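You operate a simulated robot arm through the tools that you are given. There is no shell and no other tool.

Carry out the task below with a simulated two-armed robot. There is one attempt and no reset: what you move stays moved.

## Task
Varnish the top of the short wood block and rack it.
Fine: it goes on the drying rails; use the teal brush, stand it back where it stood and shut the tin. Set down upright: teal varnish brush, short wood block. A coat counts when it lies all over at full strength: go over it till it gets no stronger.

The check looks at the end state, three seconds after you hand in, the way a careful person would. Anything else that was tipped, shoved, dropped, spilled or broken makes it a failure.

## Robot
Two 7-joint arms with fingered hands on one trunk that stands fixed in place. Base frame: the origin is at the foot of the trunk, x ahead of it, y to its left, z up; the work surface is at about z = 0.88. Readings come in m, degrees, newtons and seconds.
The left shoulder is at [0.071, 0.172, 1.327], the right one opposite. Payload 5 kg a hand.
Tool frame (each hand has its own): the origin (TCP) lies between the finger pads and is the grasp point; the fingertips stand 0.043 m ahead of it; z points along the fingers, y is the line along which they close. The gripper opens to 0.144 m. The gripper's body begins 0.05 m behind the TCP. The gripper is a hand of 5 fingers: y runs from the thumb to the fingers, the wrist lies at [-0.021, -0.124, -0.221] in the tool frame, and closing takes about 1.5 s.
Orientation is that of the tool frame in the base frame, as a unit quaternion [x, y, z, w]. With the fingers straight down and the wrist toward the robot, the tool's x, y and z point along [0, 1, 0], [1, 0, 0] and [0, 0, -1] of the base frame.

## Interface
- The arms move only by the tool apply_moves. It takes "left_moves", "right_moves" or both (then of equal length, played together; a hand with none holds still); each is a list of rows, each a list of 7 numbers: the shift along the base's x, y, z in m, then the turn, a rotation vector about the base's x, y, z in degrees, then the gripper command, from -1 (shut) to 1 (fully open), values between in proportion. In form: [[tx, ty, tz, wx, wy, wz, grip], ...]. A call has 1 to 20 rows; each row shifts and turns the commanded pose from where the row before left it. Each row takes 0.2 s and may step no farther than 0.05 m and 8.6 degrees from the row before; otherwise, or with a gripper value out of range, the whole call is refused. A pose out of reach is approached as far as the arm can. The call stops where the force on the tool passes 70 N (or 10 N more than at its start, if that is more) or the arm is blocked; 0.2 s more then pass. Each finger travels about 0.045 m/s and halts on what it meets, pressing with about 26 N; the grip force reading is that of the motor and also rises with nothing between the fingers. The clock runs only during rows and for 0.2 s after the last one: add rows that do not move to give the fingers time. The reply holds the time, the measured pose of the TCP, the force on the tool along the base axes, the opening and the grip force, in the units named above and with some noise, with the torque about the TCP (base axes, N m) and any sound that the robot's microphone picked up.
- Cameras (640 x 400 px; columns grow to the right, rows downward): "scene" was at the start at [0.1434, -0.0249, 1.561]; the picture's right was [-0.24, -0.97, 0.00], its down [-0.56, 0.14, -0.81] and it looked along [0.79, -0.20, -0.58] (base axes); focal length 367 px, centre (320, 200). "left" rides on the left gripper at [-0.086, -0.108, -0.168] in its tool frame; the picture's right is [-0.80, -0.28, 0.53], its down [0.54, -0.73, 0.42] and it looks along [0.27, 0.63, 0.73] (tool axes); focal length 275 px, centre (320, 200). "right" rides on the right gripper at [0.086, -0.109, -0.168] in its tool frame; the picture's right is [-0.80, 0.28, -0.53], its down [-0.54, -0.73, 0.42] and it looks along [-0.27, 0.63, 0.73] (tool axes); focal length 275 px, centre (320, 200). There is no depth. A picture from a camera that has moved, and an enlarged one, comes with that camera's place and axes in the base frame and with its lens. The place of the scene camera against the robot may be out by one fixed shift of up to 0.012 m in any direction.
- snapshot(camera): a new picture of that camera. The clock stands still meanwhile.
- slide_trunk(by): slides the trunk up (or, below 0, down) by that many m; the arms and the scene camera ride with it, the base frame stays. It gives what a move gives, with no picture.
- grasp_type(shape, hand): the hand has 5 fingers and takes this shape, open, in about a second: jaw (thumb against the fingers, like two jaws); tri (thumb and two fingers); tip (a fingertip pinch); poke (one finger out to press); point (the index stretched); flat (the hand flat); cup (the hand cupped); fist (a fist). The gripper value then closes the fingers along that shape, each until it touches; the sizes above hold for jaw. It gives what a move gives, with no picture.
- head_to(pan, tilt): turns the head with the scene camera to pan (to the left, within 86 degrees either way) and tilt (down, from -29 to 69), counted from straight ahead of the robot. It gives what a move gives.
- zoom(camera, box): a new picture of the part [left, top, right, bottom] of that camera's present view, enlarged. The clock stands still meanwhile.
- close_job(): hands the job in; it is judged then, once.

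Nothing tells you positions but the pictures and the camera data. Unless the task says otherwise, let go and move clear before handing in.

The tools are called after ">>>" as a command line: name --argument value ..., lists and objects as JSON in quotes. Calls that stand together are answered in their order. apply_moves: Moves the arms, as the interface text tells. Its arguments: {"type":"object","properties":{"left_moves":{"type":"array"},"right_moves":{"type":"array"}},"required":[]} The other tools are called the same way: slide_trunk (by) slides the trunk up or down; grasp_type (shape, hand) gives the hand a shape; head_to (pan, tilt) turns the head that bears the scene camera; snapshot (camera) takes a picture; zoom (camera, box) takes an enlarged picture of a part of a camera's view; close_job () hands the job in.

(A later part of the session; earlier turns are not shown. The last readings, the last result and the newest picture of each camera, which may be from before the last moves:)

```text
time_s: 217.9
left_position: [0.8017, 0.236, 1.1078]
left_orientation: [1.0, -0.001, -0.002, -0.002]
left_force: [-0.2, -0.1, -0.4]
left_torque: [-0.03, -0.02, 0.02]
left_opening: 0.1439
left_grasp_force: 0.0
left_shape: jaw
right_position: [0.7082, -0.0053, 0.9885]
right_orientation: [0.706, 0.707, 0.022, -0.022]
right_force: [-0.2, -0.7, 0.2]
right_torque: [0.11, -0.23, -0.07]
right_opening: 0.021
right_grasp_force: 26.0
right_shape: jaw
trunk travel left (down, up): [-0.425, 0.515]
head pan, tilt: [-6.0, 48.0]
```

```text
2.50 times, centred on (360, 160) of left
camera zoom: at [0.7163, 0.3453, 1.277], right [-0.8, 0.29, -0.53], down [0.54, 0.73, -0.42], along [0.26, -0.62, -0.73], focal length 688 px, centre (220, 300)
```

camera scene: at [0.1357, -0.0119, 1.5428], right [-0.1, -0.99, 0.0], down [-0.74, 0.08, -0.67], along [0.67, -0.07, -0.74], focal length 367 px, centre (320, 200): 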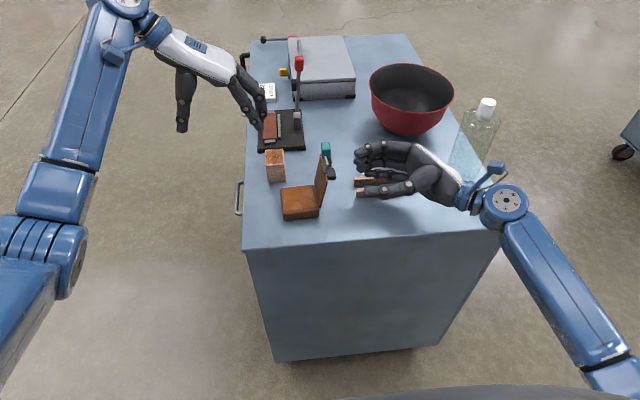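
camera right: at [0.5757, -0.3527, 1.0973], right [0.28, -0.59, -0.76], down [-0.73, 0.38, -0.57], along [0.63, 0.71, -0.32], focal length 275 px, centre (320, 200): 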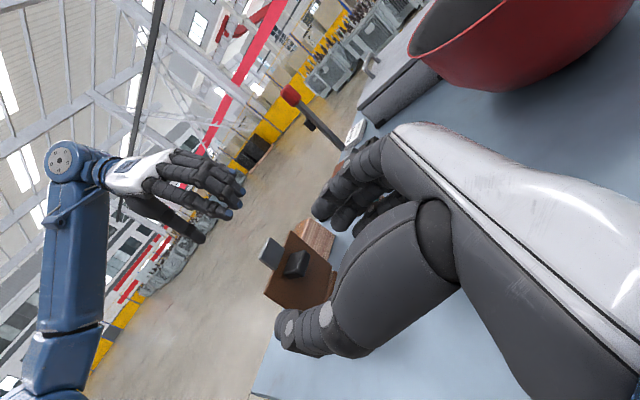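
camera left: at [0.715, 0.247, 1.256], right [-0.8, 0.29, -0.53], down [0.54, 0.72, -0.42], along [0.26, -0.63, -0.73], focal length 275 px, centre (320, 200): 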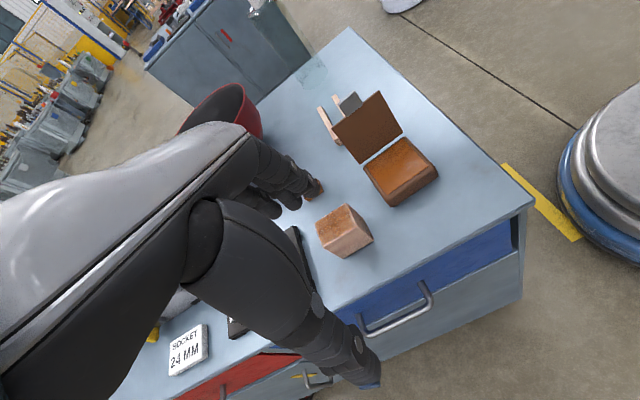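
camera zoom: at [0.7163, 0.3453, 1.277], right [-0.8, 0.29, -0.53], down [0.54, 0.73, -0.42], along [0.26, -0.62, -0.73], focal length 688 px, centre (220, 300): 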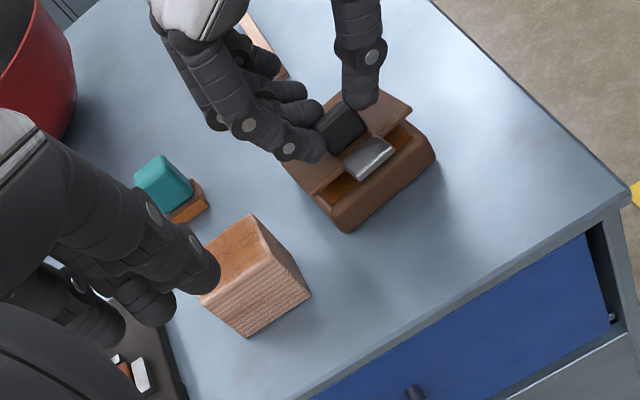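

About 12° to go. I'll finish closing gently.

>>> apply_moves --right_moves '[[0, 0.0049, -0.0041, -3.75, 0, 0, -1], [0, 0.0046, -0.0044, -3.75, 0, 0, -1], [0, 0.0043, -0.0046, -3.5, 0, 0, -1], [0, 0, 0, 0, 0, 0, -1]]'

>>> zoom --camera "scene" --box '[250, 150, 350, 230]'

>>> zoom --camera "left" --box '[330, 100, 400, 170]'

```text
time_s: 218.9
left_position: [0.8003, 0.2363, 1.1092]
left_orientation: [1.0, -0.001, -0.002, -0.002]
left_force: [-0.1, -0.2, 0.7]
left_torque: [-0.01, -0.02, -0.03]
left_opening: 0.1442
left_grasp_force: 0.0
left_shape: jaw
right_position: [0.7081, 0.0079, 0.9741]
right_orientation: [0.705, 0.706, -0.047, 0.046]
right_force: [-2.0, 1.5, -0.1]
right_torque: [0.15, -0.22, -0.03]
right_opening: 0.0213
right_grasp_force: 26.2
right_shape: jaw
trunk travel left (down, up): [-0.425, 0.515]
head pan, tilt: [-6.0, 48.0]
```

```text
5.00 times, centred on (300, 190) of scene
camera zoom: at [0.1362, -0.0117, 1.5428], right [-0.1, -0.99, 0.0], down [-0.74, 0.08, -0.67], along [0.67, -0.07, -0.74], focal length 1835 px, centre (420, 250)
```

zoom: 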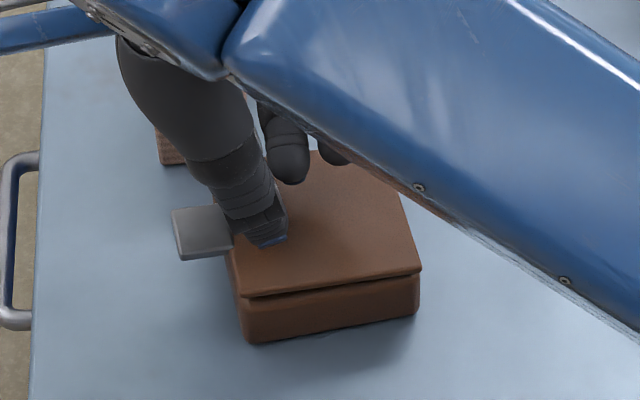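

```text
5.71 times, centred on (365, 135) of left
camera zoom: at [0.7161, 0.3454, 1.277], right [-0.8, 0.29, -0.53], down [0.54, 0.73, -0.42], along [0.26, -0.62, -0.73], focal length 1573 px, centre (63, 571)
```

zoom: 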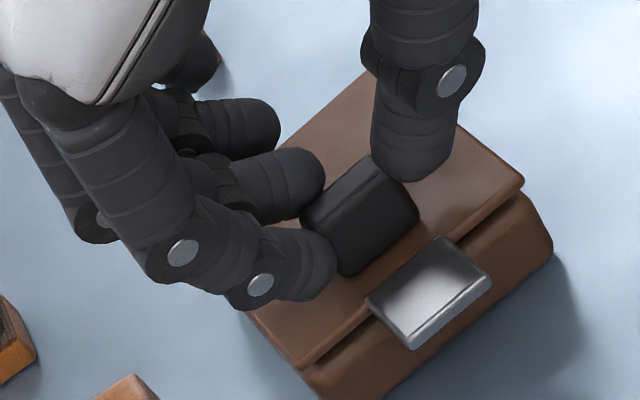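

The lid is down. The tin has ended up about 2 cm off and turned about 6°, so with the knob still held I'll drag and turn it back to where it stood.

>>> apply_moves --right_moves '[[0, 0.001, -0.0015, -1, 0, 0, -1], [-0.0018, 0.0035, 0, 0, 0, -1.1, -1], [-0.0018, 0.0035, 0, 0, 0, -1.1, -1], [-0.0018, 0.0035, 0, 0, 0, -1.1, -1], [-0.0018, 0.0035, 0, 0, 0, -1.1, -1], [-0.0018, 0.0035, 0, 0, 0, -1.0, -1], [-0.0018, 0.0033, 0, 0, 0, -1.0, -1], [0, 0, 0, 0, 0, 0, -1]]'

>>> zoom --camera "scene" --box '[250, 150, 350, 230]'

>>> zoom --camera "left" --box '[330, 100, 400, 170]'

```text
time_s: 220.8
left_position: [0.8011, 0.237, 1.1081]
left_orientation: [1.0, -0.001, -0.001, -0.002]
left_force: [0.4, 0.6, -1.0]
left_torque: [0.0, 0.05, 0.01]
left_opening: 0.1435
left_grasp_force: 0.1
left_shape: jaw
right_position: [0.6965, 0.031, 0.9722]
right_orientation: [0.742, 0.666, -0.055, 0.049]
right_force: [0.3, -1.2, 0.0]
right_torque: [-0.02, -0.29, -0.04]
right_opening: 0.0214
right_grasp_force: 26.3
right_shape: jaw
trunk travel left (down, up): [-0.425, 0.515]
head pan, tilt: [-6.0, 48.0]
```

```text
5.00 times, centred on (300, 190) of scene
camera zoom: at [0.1369, -0.0119, 1.5427], right [-0.1, -0.99, 0.0], down [-0.74, 0.08, -0.67], along [0.67, -0.07, -0.74], focal length 1835 px, centre (420, 250)
```

zoom: 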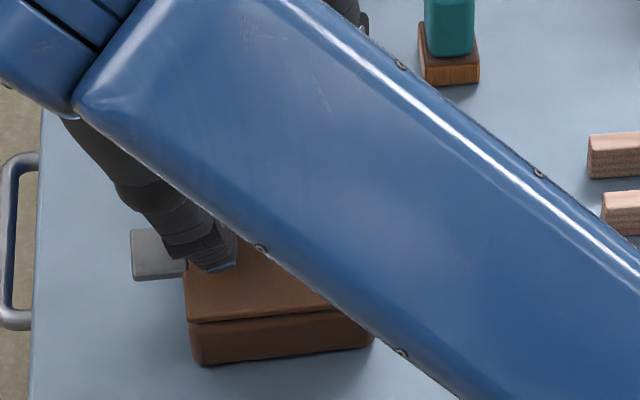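

```text
5.71 times, centred on (365, 135) of left
camera zoom: at [0.7167, 0.3453, 1.2767], right [-0.8, 0.29, -0.53], down [0.54, 0.73, -0.42], along [0.26, -0.62, -0.73], focal length 1573 px, centre (63, 571)
```

zoom: 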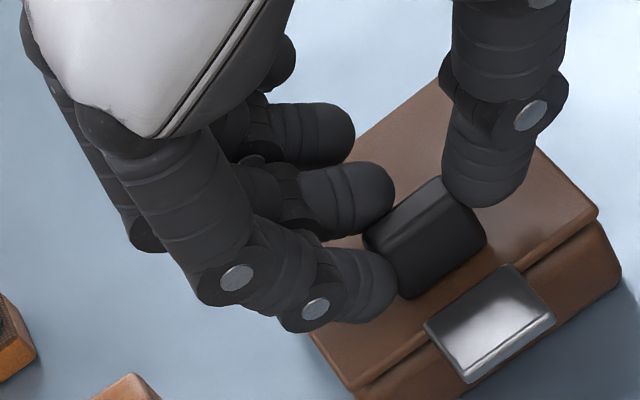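

The tin is now within about 2 mm and 2° of its original pose. One small trim, then I'll release the knob.

>>> apply_moves --right_moves '[[0, 0.0005, 0, 0, 0, -1.0, -1], [0, 0.0003, 0, 0, 0, -1.0, -1], [0, 0, 0, 0, 0, 0, -1], [0, 0, 0, 0, 0, 0, -0.75], [0, 0, 0, 0, 0, 0, -0.65], [0, 0, 0, 0, 0, 0, -0.5], [0, 0, 0, 0, 0, 0, -0.3], [0, 0, 0, 0, 0, 0, -0.1], [0, 0, 0, 0, 0, 0, -0.1]]'

>>> zoom --camera "scene" --box '[250, 150, 350, 230]'

>>> zoom --camera "left" --box '[330, 100, 400, 170]'

```text
time_s: 222.8
left_position: [0.8028, 0.2355, 1.1074]
left_orientation: [1.0, -0.001, -0.002, -0.002]
left_force: [-0.3, -0.5, -0.1]
left_torque: [0.0, -0.01, 0.0]
left_opening: 0.144
left_grasp_force: 0.0
left_shape: jaw
right_position: [0.6953, 0.0324, 0.9726]
right_orientation: [0.754, 0.652, -0.055, 0.049]
right_force: [0.4, 0.2, 0.2]
right_torque: [0.04, 0.02, -0.04]
right_opening: 0.0644
right_grasp_force: 0.0
right_shape: jaw
trunk travel left (down, up): [-0.425, 0.515]
head pan, tilt: [-6.0, 48.0]
```

```text
5.00 times, centred on (300, 190) of scene
camera zoom: at [0.1366, -0.0115, 1.5427], right [-0.1, -0.99, 0.0], down [-0.74, 0.08, -0.67], along [0.67, -0.07, -0.74], focal length 1835 px, centre (420, 250)
```

zoom: 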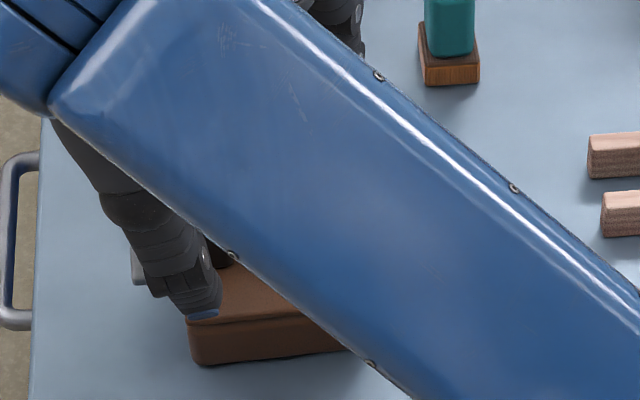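

```text
5.71 times, centred on (365, 135) of left
camera zoom: at [0.7165, 0.3455, 1.2768], right [-0.8, 0.29, -0.53], down [0.54, 0.73, -0.42], along [0.26, -0.62, -0.73], focal length 1573 px, centre (63, 571)
```

zoom: 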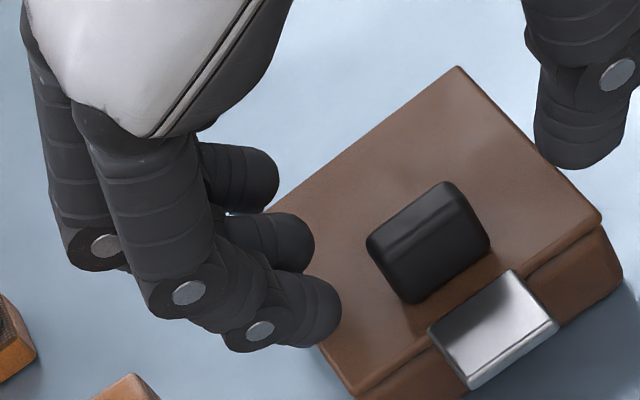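

The tin is shut and the knob is free. I'll lift the right hand straight up and back out of the way.

>>> apply_moves --right_moves '[[0, 0, 0.02, 0, 0, 0, -0.1], [0, 0, 0.035, 0, 0, 0, 0], [0, 0, 0.04, 0, 0, 0, 0.2], [0, -0.02, 0.035, 7.8, 0, 0, 0.4], [-0.01, -0.04, 0.02, 0, 0, 8.4, 0.4], [-0.015, -0.045, 0.01, 0, 0, 0, 0.4], [-0.015, -0.045, 0.01, 0, 0, 0, 0.4], [-0.015, -0.045, 0.005, 0, 0, 0, 0.4], [-0.015, -0.045, 0.0, 0, 0, 0, 0.4], [-0.015, -0.045, 0.0, 0, 0, 0, 0.4], [-0.015, -0.045, 0.0, 0, 0, 0, 0.4], [-0.015, -0.035, 0.0, 0, 0, 0, 0.4]]'

>>> snapshot --camera "scene"

>>> zoom --camera "scene" --box '[256, 176, 320, 226]'

>>> zoom --camera "scene" --box '[240, 120, 420, 230]'

>>> snapshot --camera "right"

```text
time_s: 224.1
left_position: [0.8006, 0.2362, 1.1084]
left_orientation: [1.0, -0.002, -0.002, -0.002]
left_force: [-0.6, 0.2, -0.3]
left_torque: [-0.01, -0.02, -0.03]
left_opening: 0.144
left_grasp_force: 0.0
left_shape: jaw
right_position: [0.6948, -0.1346, 1.1031]
right_orientation: [0.733, 0.677, -0.059, 0.047]
right_force: [0.1, -0.5, -0.5]
right_torque: [0.02, -0.02, -0.02]
right_opening: 0.1004
right_grasp_force: 0.1
right_shape: jaw
right hand out of reach, approached as far as the arm can: row 6
trunk travel left (down, up): [-0.425, 0.515]
head pan, tilt: [-6.0, 48.0]
stopped in row 6 (right hand): the arm was blocked; the commanded pose is now the measured one
```

```text
taken
camera scene: at [0.1358, -0.0119, 1.5428], right [-0.1, -0.99, 0.0], down [-0.74, 0.08, -0.67], along [0.67, -0.07, -0.74], focal length 367 px, centre (320, 200)
```

scene: 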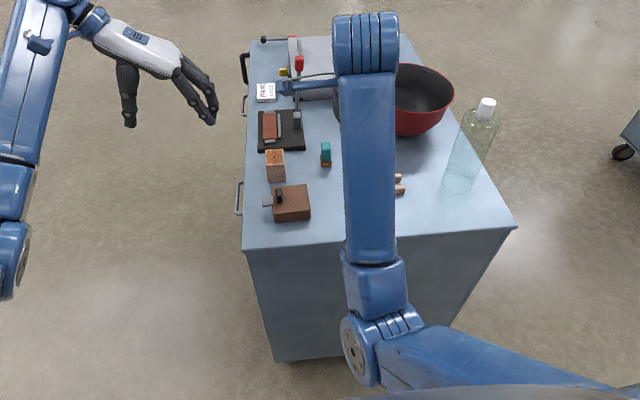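

```text
8.00 times, centred on (288, 201) of scene
camera zoom: at [0.1358, -0.0119, 1.5428], right [-0.1, -0.99, 0.0], down [-0.74, 0.08, -0.67], along [0.67, -0.07, -0.74], focal length 2936 px, centre (576, 192)
```

zoom: 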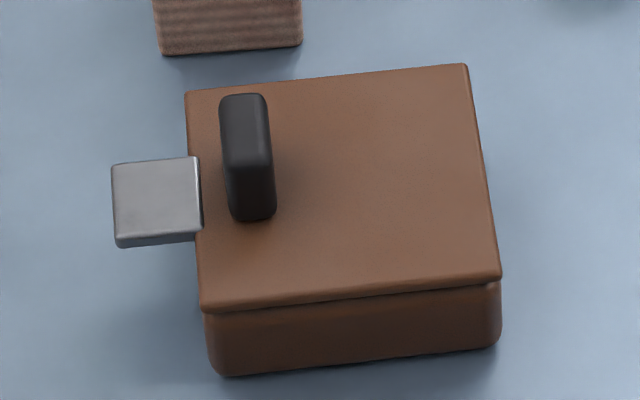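

```text
3.56 times, centred on (330, 175) of scene
camera zoom: at [0.1358, -0.0119, 1.5428], right [-0.1, -0.99, 0.0], down [-0.74, 0.08, -0.67], along [0.67, -0.07, -0.74], focal length 1305 px, centre (284, 289)
```

zoom: 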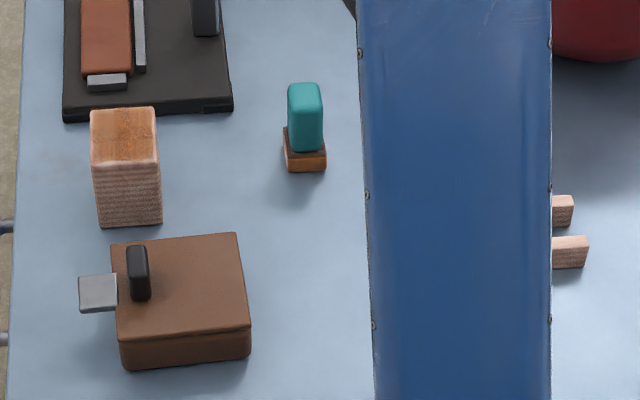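

```text
taken
camera right: at [0.5968, -0.0147, 1.2576], right [0.23, -0.73, 0.64], down [-0.77, -0.54, -0.33], along [0.59, -0.42, -0.69], focal length 275 px, centre (320, 200)
```

right: 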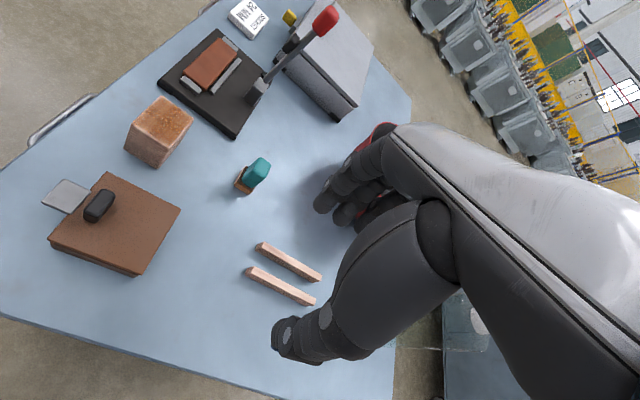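

The tin is shut and within about 2–3 mm of its original spot. The right arm stopped because its elbow folded inward, so I'll turn the wrist outward to free it and then back away.

>>> apply_moves --right_moves '[[0, 0, 0.01, 0, 0, 8, 0.4], [0, 0, 0.015, 0, 0, 8, 0.4], [0, 0, 0.015, 0, 0, 8, 0.4], [0, -0.005, 0.015, 0, 0, 8, 0.4], [0, -0.01, 0.015, 0, 0, 8, 0.4], [0, 0, 0, 0, 0, 0, 0.4]]'

>>> snapshot --camera "scene"

```text
time_s: 225.7
left_position: [0.8, 0.2374, 1.1075]
left_orientation: [1.0, -0.001, -0.002, -0.002]
left_force: [0.7, -0.4, 0.0]
left_torque: [-0.01, -0.02, 0.03]
left_opening: 0.1439
left_grasp_force: 0.1
left_shape: jaw
right_position: [0.7027, -0.2476, 1.0796]
right_orientation: [0.485, 0.865, -0.089, 0.091]
right_force: [-0.4, 0.3, 0.4]
right_torque: [0.01, 0.0, -0.02]
right_opening: 0.1007
right_grasp_force: 0.0
right_shape: jaw
right hand out of reach, approached as far as the arm can: row 3, 4, 5
trunk travel left (down, up): [-0.425, 0.515]
head pan, tilt: [-6.0, 48.0]
stopped in row 6 (right hand): the arm was blocked; the commanded pose is now the measured one
```

```text
taken
camera scene: at [0.1367, -0.0107, 1.5427], right [-0.1, -0.99, 0.0], down [-0.74, 0.08, -0.67], along [0.67, -0.07, -0.74], focal length 367 px, centre (320, 200)
```

scene: 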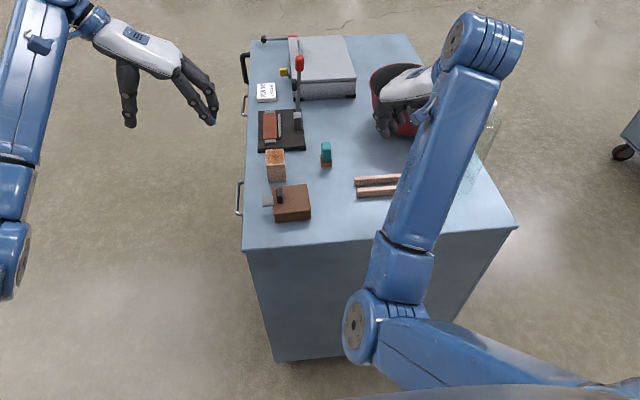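

The right arm is in an awkward elbow posture near the trunk. It should reopen if I tilt the hand back the way it came, so I'll do that in small steps, watching the bottle and bowl.

>>> apply_moves --right_moves '[[0, 0, 0.0, 8, 0, 0, 0.4], [0, 0, 0.0, 8, 0, 0, 0.4], [0, 0, 0, 0, 0, 0, 0.4]]'

>>> snapshot --camera "scene"

>>> snapshot --camera "right"

```text
time_s: 226.5
left_position: [0.8018, 0.2357, 1.1074]
left_orientation: [1.0, -0.002, -0.002, -0.002]
left_force: [0.2, -0.2, -0.4]
left_torque: [0.06, 0.02, -0.01]
left_opening: 0.1438
left_grasp_force: 0.2
left_shape: jaw
right_position: [0.71, -0.2486, 1.0836]
right_orientation: [0.499, 0.865, 0.013, 0.053]
right_force: [-1.0, -0.3, -0.8]
right_torque: [0.05, -0.04, 0.04]
right_opening: 0.1006
right_grasp_force: 0.1
right_shape: jaw
right hand out of reach, approached as far as the arm can: row 2
trunk travel left (down, up): [-0.425, 0.515]
head pan, tilt: [-6.0, 48.0]
```

```text
taken
camera scene: at [0.1364, -0.0105, 1.5428], right [-0.1, -0.99, 0.0], down [-0.74, 0.08, -0.67], along [0.67, -0.07, -0.74], focal length 367 px, centre (320, 200)
```

scene: 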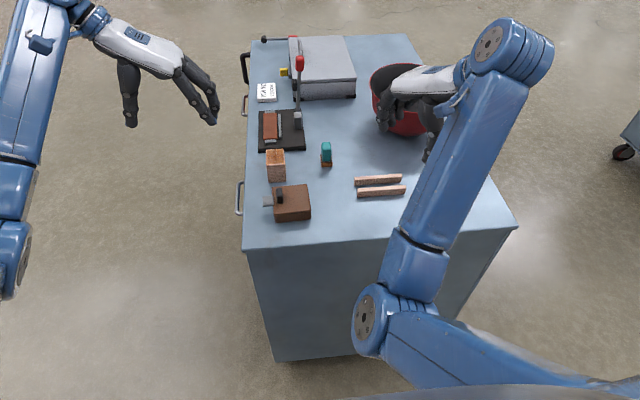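

```text
taken
camera right: at [0.5568, -0.2227, 1.2355], right [0.58, -0.53, 0.62], down [-0.31, -0.85, -0.43], along [0.75, 0.06, -0.66], focal length 275 px, centre (320, 200)
```

right: 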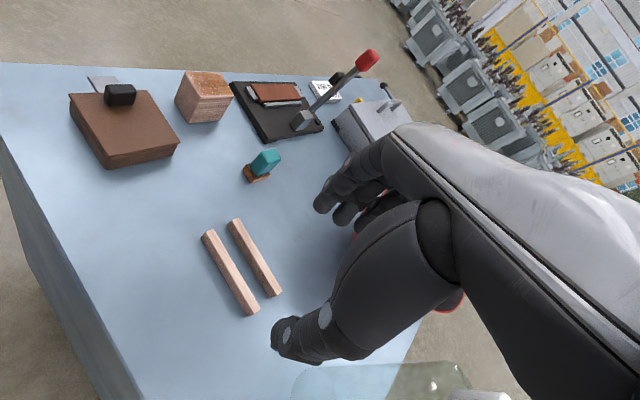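

The hand is level again. I'll try turning it further outward while drawing it back, which should swing the elbow out.

>>> apply_moves --right_moves '[[0, 0, 0.0, 0, 0, 6, 0.4], [0, 0, 0.0, 0, 0, 6, 0.4], [0, 0, 0.0, 0, 0, 6, 0.4], [0, 0, 0, 0, 0, 0, 0.4]]'

>>> snapshot --camera "scene"

```text
time_s: 227.5
left_position: [0.8021, 0.2363, 1.1091]
left_orientation: [1.0, -0.001, -0.001, -0.002]
left_force: [-0.1, -0.1, 0.5]
left_torque: [0.01, 0.02, -0.01]
left_opening: 0.1441
left_grasp_force: 0.1
left_shape: jaw
right_position: [0.7108, -0.2504, 1.0833]
right_orientation: [0.356, 0.933, 0.02, 0.051]
right_force: [0.2, -0.9, 0.8]
right_torque: [0.01, 0.02, 0.02]
right_opening: 0.1006
right_grasp_force: 0.0
right_shape: jaw
trunk travel left (down, up): [-0.425, 0.515]
head pan, tilt: [-6.0, 48.0]
```

```text
taken
camera scene: at [0.1365, -0.0121, 1.5427], right [-0.1, -0.99, 0.0], down [-0.74, 0.08, -0.67], along [0.67, -0.07, -0.74], focal length 367 px, centre (320, 200)
```

scene: 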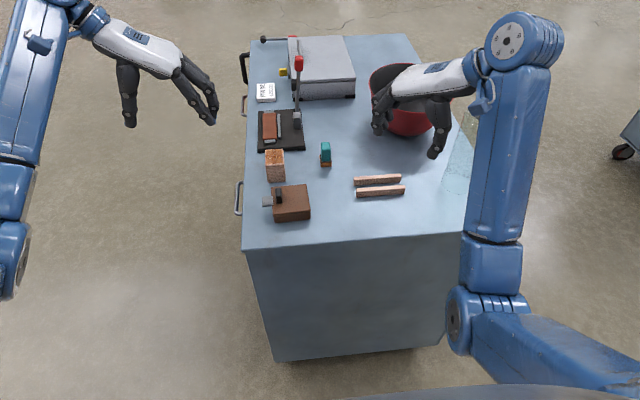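

The elbow swung out and the arm tracks again. A bit more yaw, and then I'll raise it and back off.

>>> apply_moves --right_moves '[[0, 0, 0.01, 0, 0, 6, 0.4], [0, 0.0, 0.015, 0, 0, 6, 0.4], [0, 0.0, 0.02, 0, 0, 6, 0.4], [-0.02, 0, 0.02, 0, 0, 0, 0.4], [-0.03, 0, 0.02, 0, 0, 0, 0.4], [-0.03, 0, 0.02, 0, 0, 0, 0.4], [0, 0, 0, 0, 0, 0, 0.4]]'

>>> snapshot --camera "scene"

```text
time_s: 229.1
left_position: [0.8027, 0.2376, 1.1077]
left_orientation: [1.0, -0.001, -0.002, -0.002]
left_force: [0.2, -0.1, -0.3]
left_torque: [0.0, 0.04, -0.04]
left_opening: 0.1439
left_grasp_force: 0.1
left_shape: jaw
right_position: [0.6317, -0.2495, 1.1912]
right_orientation: [0.207, 0.977, 0.027, 0.048]
right_force: [0.3, 0.0, -0.4]
right_torque: [-0.01, 0.04, -0.01]
right_opening: 0.1011
right_grasp_force: 0.0
right_shape: jaw
trunk travel left (down, up): [-0.425, 0.515]
head pan, tilt: [-6.0, 48.0]
```

```text
taken
camera scene: at [0.1374, -0.0112, 1.5426], right [-0.1, -0.99, 0.0], down [-0.74, 0.08, -0.67], along [0.66, -0.07, -0.74], focal length 367 px, centre (320, 200)
```

scene: 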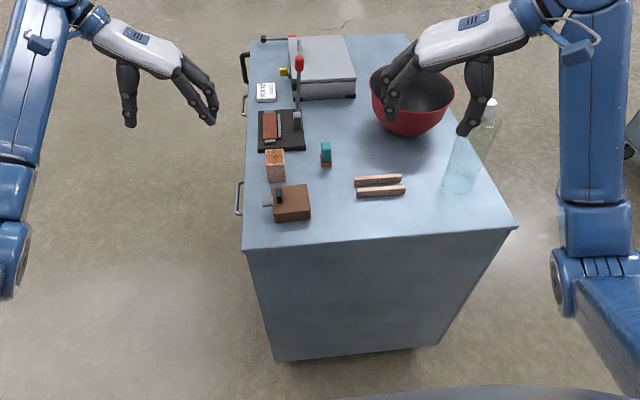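

The right arm is fully free. I'll park it further right and up, clear of the rails.

>>> apply_moves --right_moves '[[-0.025, -0.03, 0.02, 0, 0, -6, 0.4], [-0.025, -0.035, 0.02, 0, 0, -6, 0.4], [-0.025, -0.035, 0.015, 0, 0, -6, 0.4], [-0.015, -0.035, 0.01, 0, 0, 0, 0.4], [0, -0.03, 0.0, 0, 0, 0, 0.4], [0, 0, 0, 0, 0, 0, 0.4]]'

>>> snapshot --camera "scene"

>>> snapshot --camera "right"

>>> zoom --camera "scene" --box '[256, 176, 320, 226]'

>>> zoom --camera "scene" --box '[330, 160, 430, 220]'

```text
time_s: 230.5
left_position: [0.8023, 0.2379, 1.1075]
left_orientation: [1.0, -0.001, -0.001, -0.001]
left_force: [0.0, 0.8, -0.8]
left_torque: [-0.02, 0.02, -0.01]
left_opening: 0.144
left_grasp_force: 0.0
left_shape: jaw
right_position: [0.5422, -0.414, 1.2536]
right_orientation: [0.357, 0.932, 0.02, 0.051]
right_force: [-0.5, -0.3, 1.0]
right_torque: [-0.04, 0.01, -0.02]
right_opening: 0.101
right_grasp_force: 0.2
right_shape: jaw
trunk travel left (down, up): [-0.425, 0.515]
head pan, tilt: [-6.0, 48.0]
```

```text
taken
camera scene: at [0.1371, -0.0109, 1.5427], right [-0.1, -0.99, 0.0], down [-0.74, 0.08, -0.67], along [0.67, -0.07, -0.74], focal length 367 px, centre (320, 200)
```

scene: 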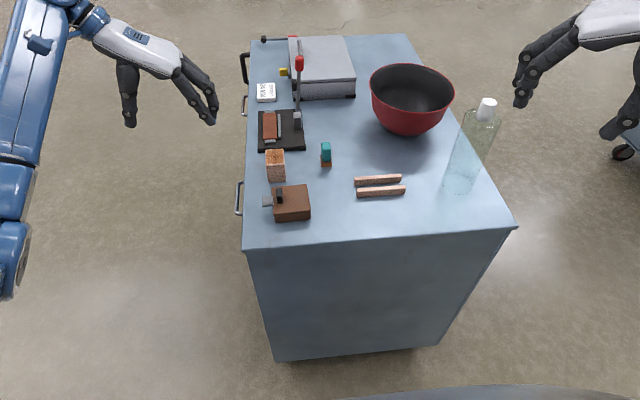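

```text
taken
camera right: at [0.3885, -0.4365, 1.4062], right [0.72, -0.32, 0.62], down [-0.03, -0.9, -0.43], along [0.69, 0.29, -0.66], focal length 275 px, centre (320, 200)
```

right: 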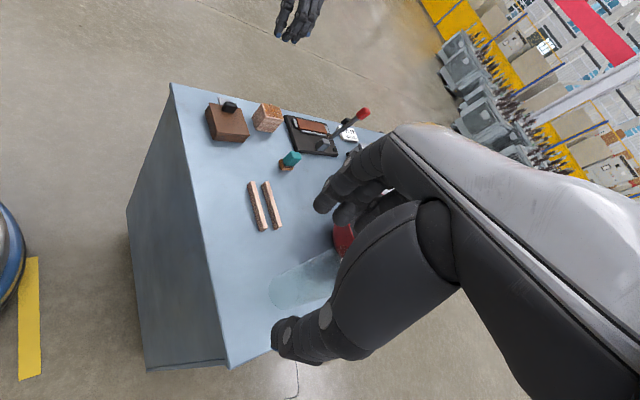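

```text
8.00 times, centred on (288, 201) of scene
camera zoom: at [0.1371, -0.0109, 1.5427], right [-0.1, -0.99, 0.0], down [-0.74, 0.08, -0.67], along [0.67, -0.07, -0.74], focal length 2936 px, centre (576, 192)
```

zoom: 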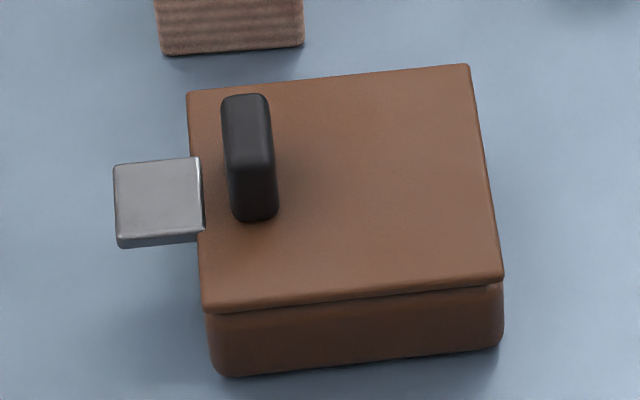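

```text
6.40 times, centred on (380, 190) of scene
camera zoom: at [0.1371, -0.0109, 1.5427], right [-0.1, -0.99, 0.0], down [-0.74, 0.08, -0.67], along [0.67, -0.07, -0.74], focal length 2349 px, centre (-64, 264)
```

zoom: 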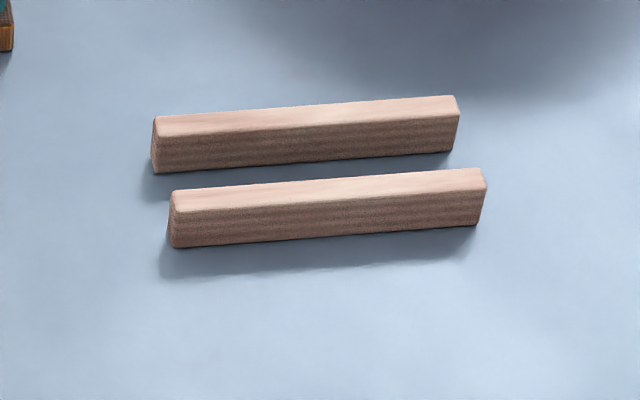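

Everything is in order. The rails run along y at x≈0.7275 and 0.7675, from y≈−0.163 to −0.282, with tops near z 0.903. Next I'll get a precise fix on the block with the left camera.

>>> zoom --camera "left" --box '[270, 120, 410, 250]'

>>> zoom --camera "scene" --box '[250, 135, 310, 190]'

>>> zoom --camera "right" --box '[200, 80, 310, 180]'

```text
3.08 times, centred on (340, 185) of left
camera zoom: at [0.7169, 0.346, 1.2765], right [-0.8, 0.29, -0.53], down [0.54, 0.73, -0.42], along [0.26, -0.63, -0.73], focal length 847 px, centre (258, 246)
```

zoom: 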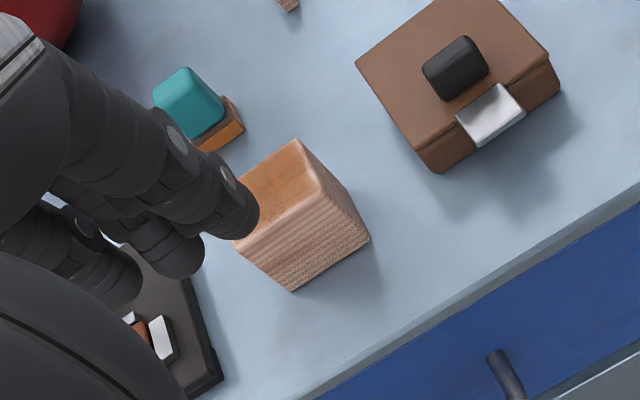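

```text
7.27 times, centred on (280, 162) of scene
camera zoom: at [0.1371, -0.0109, 1.5427], right [-0.1, -0.99, 0.0], down [-0.74, 0.08, -0.67], along [0.67, -0.07, -0.74], focal length 2669 px, centre (611, 473)
```

zoom: 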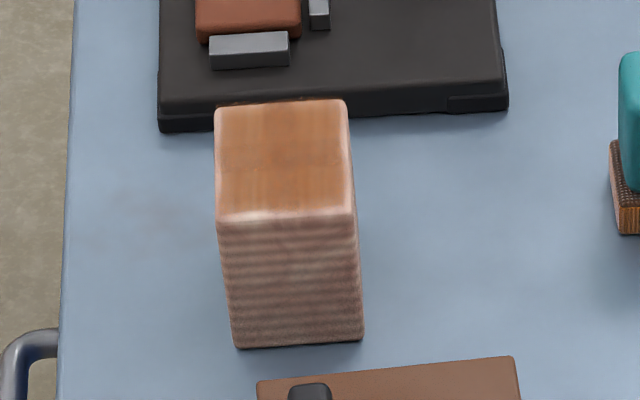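

```text
4.00 times, centred on (255, 130) of right
camera zoom: at [0.3885, -0.4365, 1.4062], right [0.72, -0.32, 0.62], down [-0.03, -0.9, -0.43], along [0.69, 0.29, -0.66], focal length 1101 px, centre (580, 480)
```

zoom: 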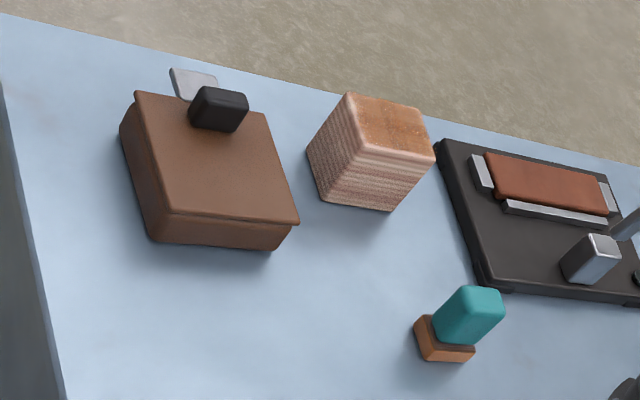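

The block is at about (0.823, 0.030), and its top stays clear of the fingers if I grip its left and right sides. I'll bring the left hand over it with a 90 mm opening.

>>> apply_moves --left_moves '[[0.002, -0.04, -0.01, 0, 0, 0, 0.3], [0.002, -0.042, -0.015, 0, 0, 0, 0.3], [0.002, -0.042, -0.015, 0, 0, 0, 0.3], [0.002, -0.042, -0.015, 0, 0, 0, 0.3], [0.002, -0.041, -0.01, 0, 0, 0, 0.3], [0, 0, 0, 0, 0, 0, 0.3]]'

>>> zoom --camera "left" --box '[250, 170, 430, 350]'

>>> zoom --camera "scene" --box '[230, 100, 340, 200]'

```text
time_s: 231.9
left_position: [0.8105, 0.0291, 1.0405]
left_orientation: [1.0, 0.0, -0.002, -0.001]
left_force: [0.4, 0.4, 0.0]
left_torque: [-0.04, -0.05, -0.02]
left_opening: 0.0939
left_grasp_force: 0.1
left_shape: jaw
right_position: [0.5421, -0.4146, 1.2546]
right_orientation: [0.357, 0.932, 0.019, 0.053]
right_force: [-0.5, 0.1, 0.5]
right_torque: [-0.01, -0.02, -0.01]
right_opening: 0.1009
right_grasp_force: 0.1
right_shape: jaw
trunk travel left (down, up): [-0.425, 0.515]
head pan, tilt: [-6.0, 48.0]
```

```text
2.22 times, centred on (340, 260) of left
camera zoom: at [0.7259, 0.1382, 1.2106], right [-0.8, 0.29, -0.53], down [0.54, 0.73, -0.42], along [0.26, -0.63, -0.73], focal length 612 px, centre (276, 67)
```

zoom: 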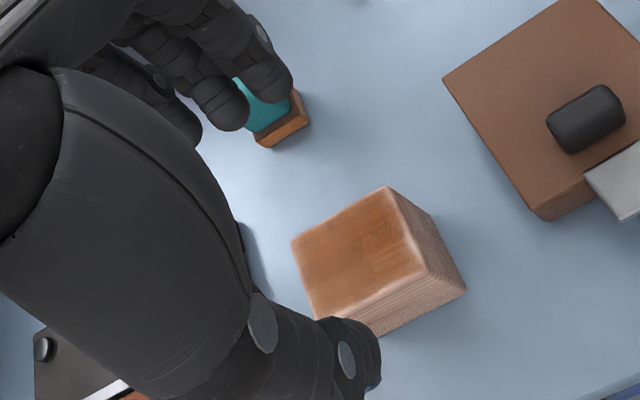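

```text
4.00 times, centred on (285, 150) of scene
camera zoom: at [0.1363, -0.0105, 1.5428], right [-0.1, -0.99, 0.0], down [-0.74, 0.08, -0.67], along [0.67, -0.07, -0.74], focal length 1468 px, centre (460, 400)
```

zoom: 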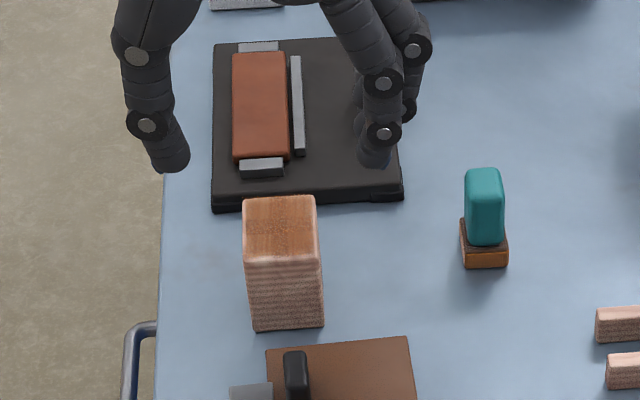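

The hand is centred over the block. I'll descend alongside it without touching the top.

>>> apply_moves --left_moves '[[0.001, 0.001, -0.03, 0, 0, 0, 0.3], [0, 0, -0.03, 0, 0, 0, 0.3], [0, 0, -0.025, 0, 0, 0, 0.3], [0, 0, -0.0135, 0, 0, 0, 0.3], [0, 0, 0, 0, 0, 0, 0.3]]'

>>> zoom --camera "left" --box '[250, 170, 430, 350]'

>>> zoom --camera "scene" --box '[230, 100, 340, 200]'

```text
time_s: 233.1
left_position: [0.8135, 0.0315, 0.944]
left_orientation: [1.0, -0.001, -0.001, -0.002]
left_force: [0.5, 0.5, -0.9]
left_torque: [-0.02, 0.01, -0.02]
left_opening: 0.0937
left_grasp_force: 0.1
left_shape: jaw
right_position: [0.5429, -0.415, 1.2538]
right_orientation: [0.357, 0.932, 0.02, 0.053]
right_force: [0.3, 0.4, 0.7]
right_torque: [0.05, -0.01, 0.01]
right_opening: 0.1008
right_grasp_force: 0.0
right_shape: jaw
trunk travel left (down, up): [-0.425, 0.515]
head pan, tilt: [-6.0, 48.0]
```

```text
2.22 times, centred on (340, 260) of left
camera zoom: at [0.7275, 0.1397, 1.1125], right [-0.8, 0.29, -0.53], down [0.54, 0.73, -0.42], along [0.26, -0.62, -0.73], focal length 612 px, centre (276, 67)
```

zoom: 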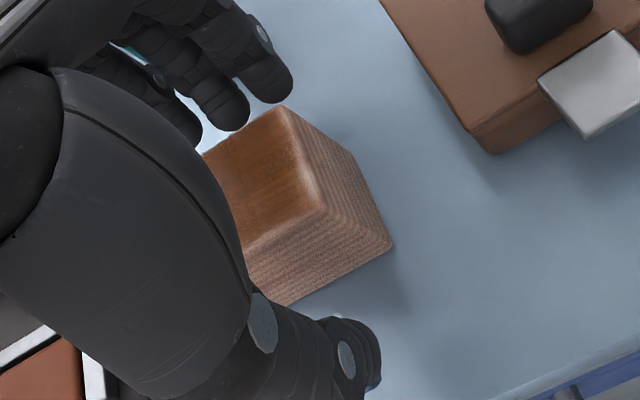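

```text
4.00 times, centred on (285, 150) of scene
camera zoom: at [0.1363, -0.0117, 1.5428], right [-0.1, -0.99, 0.0], down [-0.74, 0.08, -0.67], along [0.67, -0.07, -0.74], focal length 1468 px, centre (460, 400)
```

zoom: 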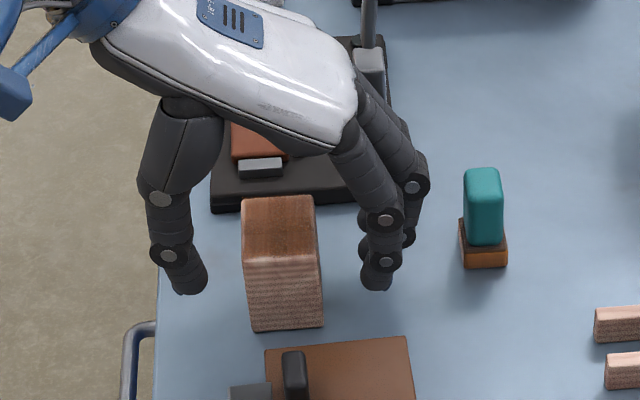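

The fingers straddle the block's sides with the top untouched. I'll close.

>>> apply_moves --left_moves '[[0, 0, 0, 0, 0, 0, 0], [0, 0, 0, 0, 0, 0, -0.2], [0, 0, 0, 0, 0, 0, -0.4], [0, 0, 0, 0, 0, 0, -0.6], [0, 0, 0, 0, 0, 0, -0.8], [0, 0, 0, 0, 0, 0, -1], [0, 0, 0, 0, 0, 0, -1]]'

>>> zoom --camera "left" --box '[250, 170, 430, 350]'

>>> zoom --camera "scene" --box '[230, 100, 340, 200]'

```text
time_s: 234.7
left_position: [0.813, 0.0302, 0.9431]
left_orientation: [1.0, -0.001, -0.002, -0.002]
left_force: [0.0, -0.2, -0.4]
left_torque: [-0.02, 0.05, 0.0]
left_opening: 0.041
left_grasp_force: 26.1
left_shape: jaw
right_position: [0.5423, -0.414, 1.2563]
right_orientation: [0.356, 0.933, 0.02, 0.052]
right_force: [-0.2, -0.4, -0.5]
right_torque: [-0.02, 0.02, 0.03]
right_opening: 0.1006
right_grasp_force: 0.0
right_shape: jaw
trunk travel left (down, up): [-0.425, 0.515]
head pan, tilt: [-6.0, 48.0]
```

```text
2.22 times, centred on (340, 260) of left
camera zoom: at [0.7277, 0.1396, 1.1123], right [-0.8, 0.29, -0.53], down [0.54, 0.73, -0.42], along [0.26, -0.62, -0.73], focal length 612 px, centre (276, 67)
```

zoom: 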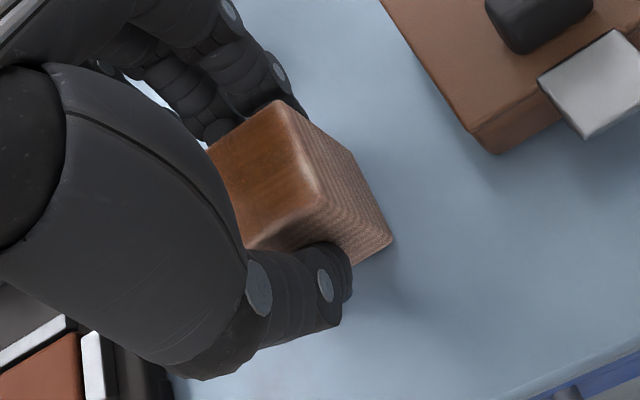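

```text
4.00 times, centred on (285, 150) of scene
camera zoom: at [0.1367, -0.0118, 1.5427], right [-0.1, -0.99, 0.0], down [-0.74, 0.08, -0.67], along [0.67, -0.07, -0.74], focal length 1468 px, centre (460, 400)
```

zoom: 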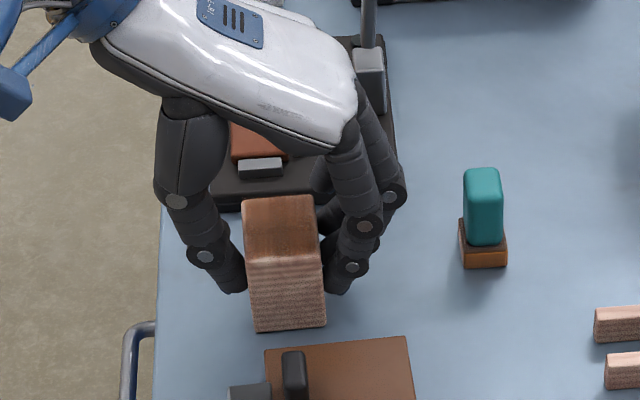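

The block is held by its sides. I'll lift a little and check it's level.

>>> apply_moves --left_moves '[[0, 0, 0.01, 0, 0, 0, -1], [0, 0, 0.02, 0, 0, 0, -1], [0, 0, 0.035, 0, 0, 0, -1], [0, 0, 0.035, 0, 0, 0, -1], [0, 0, 0, 0, 0, 0, -1]]'

>>> zoom --camera "left" --box '[250, 170, 430, 350]'

>>> zoom --camera "scene" --box '[230, 80, 340, 180]'

>>> zoom --camera "right" --box '[200, 60, 330, 180]'

```text
time_s: 235.9
left_position: [0.8115, 0.0311, 1.0461]
left_orientation: [1.0, -0.001, -0.001, -0.002]
left_force: [0.8, -0.7, -1.1]
left_torque: [0.01, 0.06, 0.02]
left_opening: 0.0412
left_grasp_force: 25.6
left_shape: jaw
right_position: [0.5421, -0.4144, 1.2535]
right_orientation: [0.356, 0.933, 0.019, 0.052]
right_force: [0.2, -0.2, 0.1]
right_torque: [-0.01, 0.01, 0.0]
right_opening: 0.1008
right_grasp_force: 0.0
right_shape: jaw
trunk travel left (down, up): [-0.425, 0.515]
head pan, tilt: [-6.0, 48.0]
```

```text
2.22 times, centred on (340, 260) of left
camera zoom: at [0.7272, 0.1404, 1.2148], right [-0.8, 0.29, -0.53], down [0.54, 0.73, -0.42], along [0.26, -0.63, -0.73], focal length 612 px, centre (276, 67)
```

zoom: 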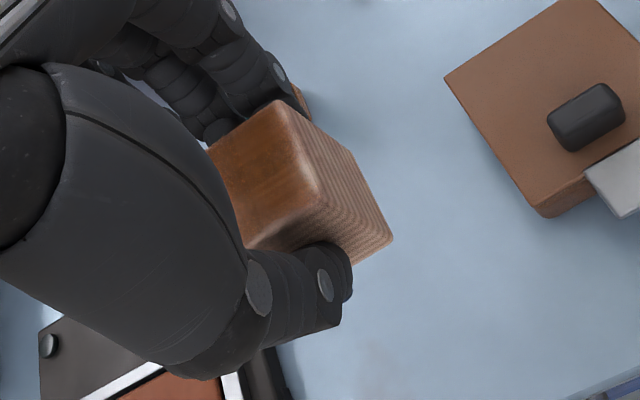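

```text
4.00 times, centred on (285, 130) of scene
camera zoom: at [0.1372, -0.0117, 1.5426], right [-0.1, -0.99, 0.0], down [-0.74, 0.08, -0.67], along [0.66, -0.07, -0.74], focal length 1468 px, centre (460, 480)
```

zoom: 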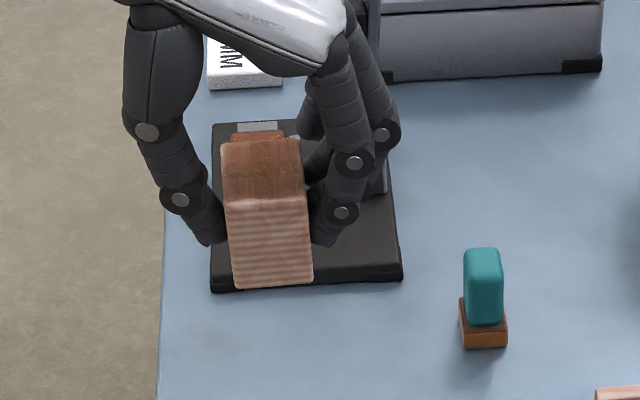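

```text
3.33 times, centred on (265, 120) of right
camera zoom: at [0.3887, -0.4371, 1.4058], right [0.72, -0.32, 0.62], down [-0.03, -0.9, -0.43], along [0.69, 0.29, -0.66], focal length 918 px, centre (503, 467)
```

zoom: 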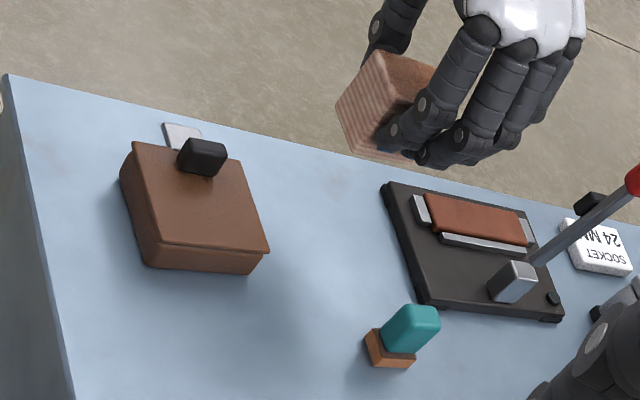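

The block is held level and its varnished top is untouched. I'll carry it over to the rails.

>>> apply_moves --left_moves '[[-0.0123, -0.041, 0.002, 0, 0, 0, -1], [-0.0123, -0.042, 0, 0, 0, 0, -1], [-0.0123, -0.042, 0, 0, 0, 0, -1], [-0.0123, -0.042, 0, 0, 0, 0, -1], [-0.0123, -0.042, 0, 0, 0, 0, -1], [-0.0123, -0.042, 0, 0, 0, 0, -1], [0, 0, 0, 0, 0, 0, -1]]'

>>> snapshot --camera "scene"

>>> zoom --camera "left" --box '[250, 170, 430, 350]'

>>> zoom --camera "right" --box '[190, 130, 350, 260]'

```text
time_s: 237.5
left_position: [0.7385, -0.221, 1.0458]
left_orientation: [1.0, -0.001, -0.001, -0.001]
left_force: [-0.7, 0.0, -0.5]
left_torque: [-0.01, 0.03, 0.0]
left_opening: 0.0413
left_grasp_force: 25.9
left_shape: jaw
right_position: [0.5434, -0.4141, 1.2541]
right_orientation: [0.357, 0.932, 0.019, 0.052]
right_force: [-0.4, 0.3, 1.1]
right_torque: [-0.05, 0.03, 0.0]
right_opening: 0.1008
right_grasp_force: 0.0
right_shape: jaw
trunk travel left (down, up): [-0.425, 0.515]
head pan, tilt: [-6.0, 48.0]
```

```text
taken
camera scene: at [0.1371, -0.0108, 1.5427], right [-0.1, -0.99, 0.0], down [-0.74, 0.08, -0.67], along [0.66, -0.07, -0.74], focal length 367 px, centre (320, 200)
```

scene: 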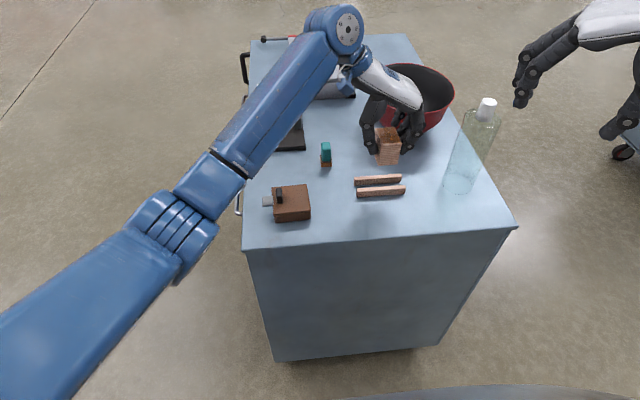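

```text
2.22 times, centred on (340, 260) of left
camera zoom: at [0.654, -0.112, 1.2147], right [-0.8, 0.29, -0.53], down [0.54, 0.73, -0.42], along [0.26, -0.63, -0.73], focal length 612 px, centre (276, 67)
```

zoom: 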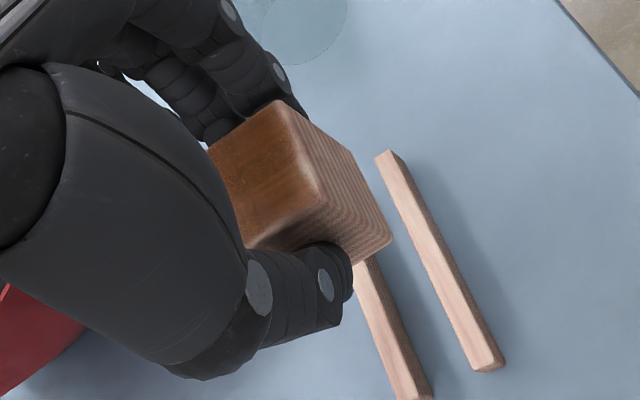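

```text
3.08 times, centred on (270, 195) of right
camera zoom: at [0.3887, -0.4363, 1.4062], right [0.72, -0.32, 0.62], down [-0.03, -0.9, -0.43], along [0.69, 0.29, -0.66], focal length 847 px, centre (474, 215)
```

zoom: 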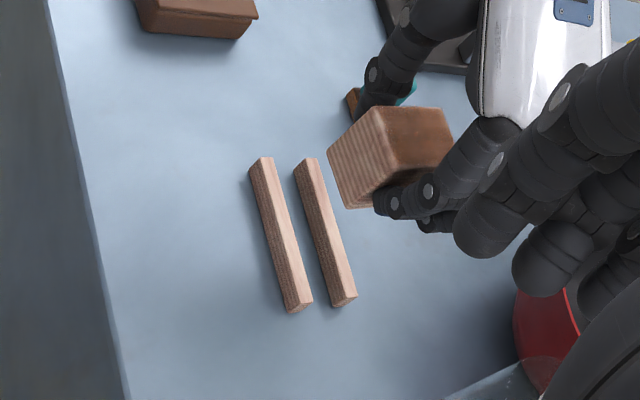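

The block is square over both rails: it spans x 0.719–0.774 and the rails are at 0.727 and 0.766. I'll lower to just above them.

>>> apply_moves --left_moves '[[0, 0, -0.025, 0, 0, 0, -1], [0, 0, -0.025, 0, 0, 0, -1], [0, 0, -0.02, 0, 0, 0, -1], [0, 0, -0.006, 0, 0, 0, -1], [0, 0, 0, 0, 0, 0, -1]]'

>>> zoom --camera "left" --box '[250, 170, 430, 350]'

>>> zoom --camera "scene" --box '[330, 130, 440, 220]'

>>> zoom --camera "right" --box '[190, 130, 350, 260]'

```text
time_s: 238.7
left_position: [0.7398, -0.2209, 0.9722]
left_orientation: [1.0, 0.0, -0.002, -0.002]
left_force: [-0.1, -0.1, -1.6]
left_torque: [0.02, 0.01, -0.01]
left_opening: 0.0408
left_grasp_force: 26.2
left_shape: jaw
right_position: [0.5426, -0.4149, 1.2541]
right_orientation: [0.357, 0.932, 0.021, 0.051]
right_force: [-0.8, -0.4, 0.4]
right_torque: [-0.01, -0.02, 0.0]
right_opening: 0.1009
right_grasp_force: 0.1
right_shape: jaw
trunk travel left (down, up): [-0.425, 0.515]
head pan, tilt: [-6.0, 48.0]
```

```text
2.22 times, centred on (340, 260) of left
camera zoom: at [0.6534, -0.1123, 1.14], right [-0.8, 0.29, -0.53], down [0.54, 0.73, -0.42], along [0.26, -0.63, -0.73], focal length 612 px, centre (276, 67)
```

zoom: 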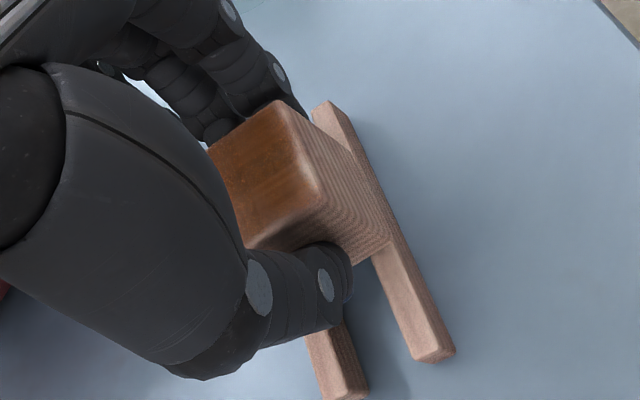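

```text
4.44 times, centred on (385, 175) of scene
camera zoom: at [0.1366, -0.0118, 1.5427], right [-0.1, -0.99, 0.0], down [-0.74, 0.08, -0.67], along [0.67, -0.07, -0.74], focal length 1631 px, centre (31, 311)
```

zoom: 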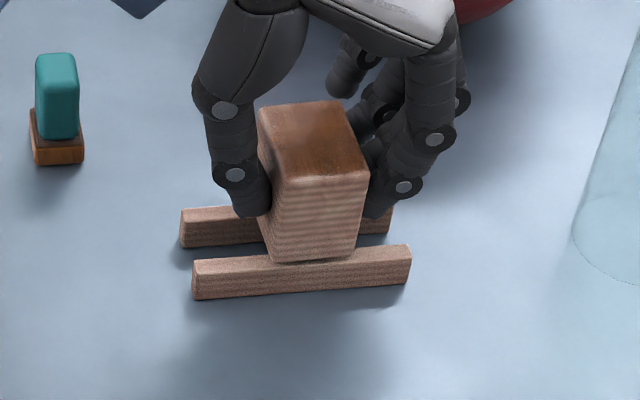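

```text
3.08 times, centred on (270, 195) of right
camera zoom: at [0.3882, -0.4372, 1.406], right [0.72, -0.32, 0.62], down [-0.03, -0.9, -0.43], along [0.69, 0.29, -0.66], focal length 847 px, centre (474, 215)
```

zoom: 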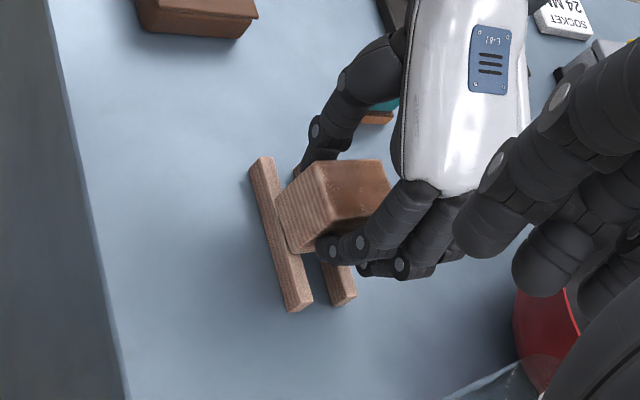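

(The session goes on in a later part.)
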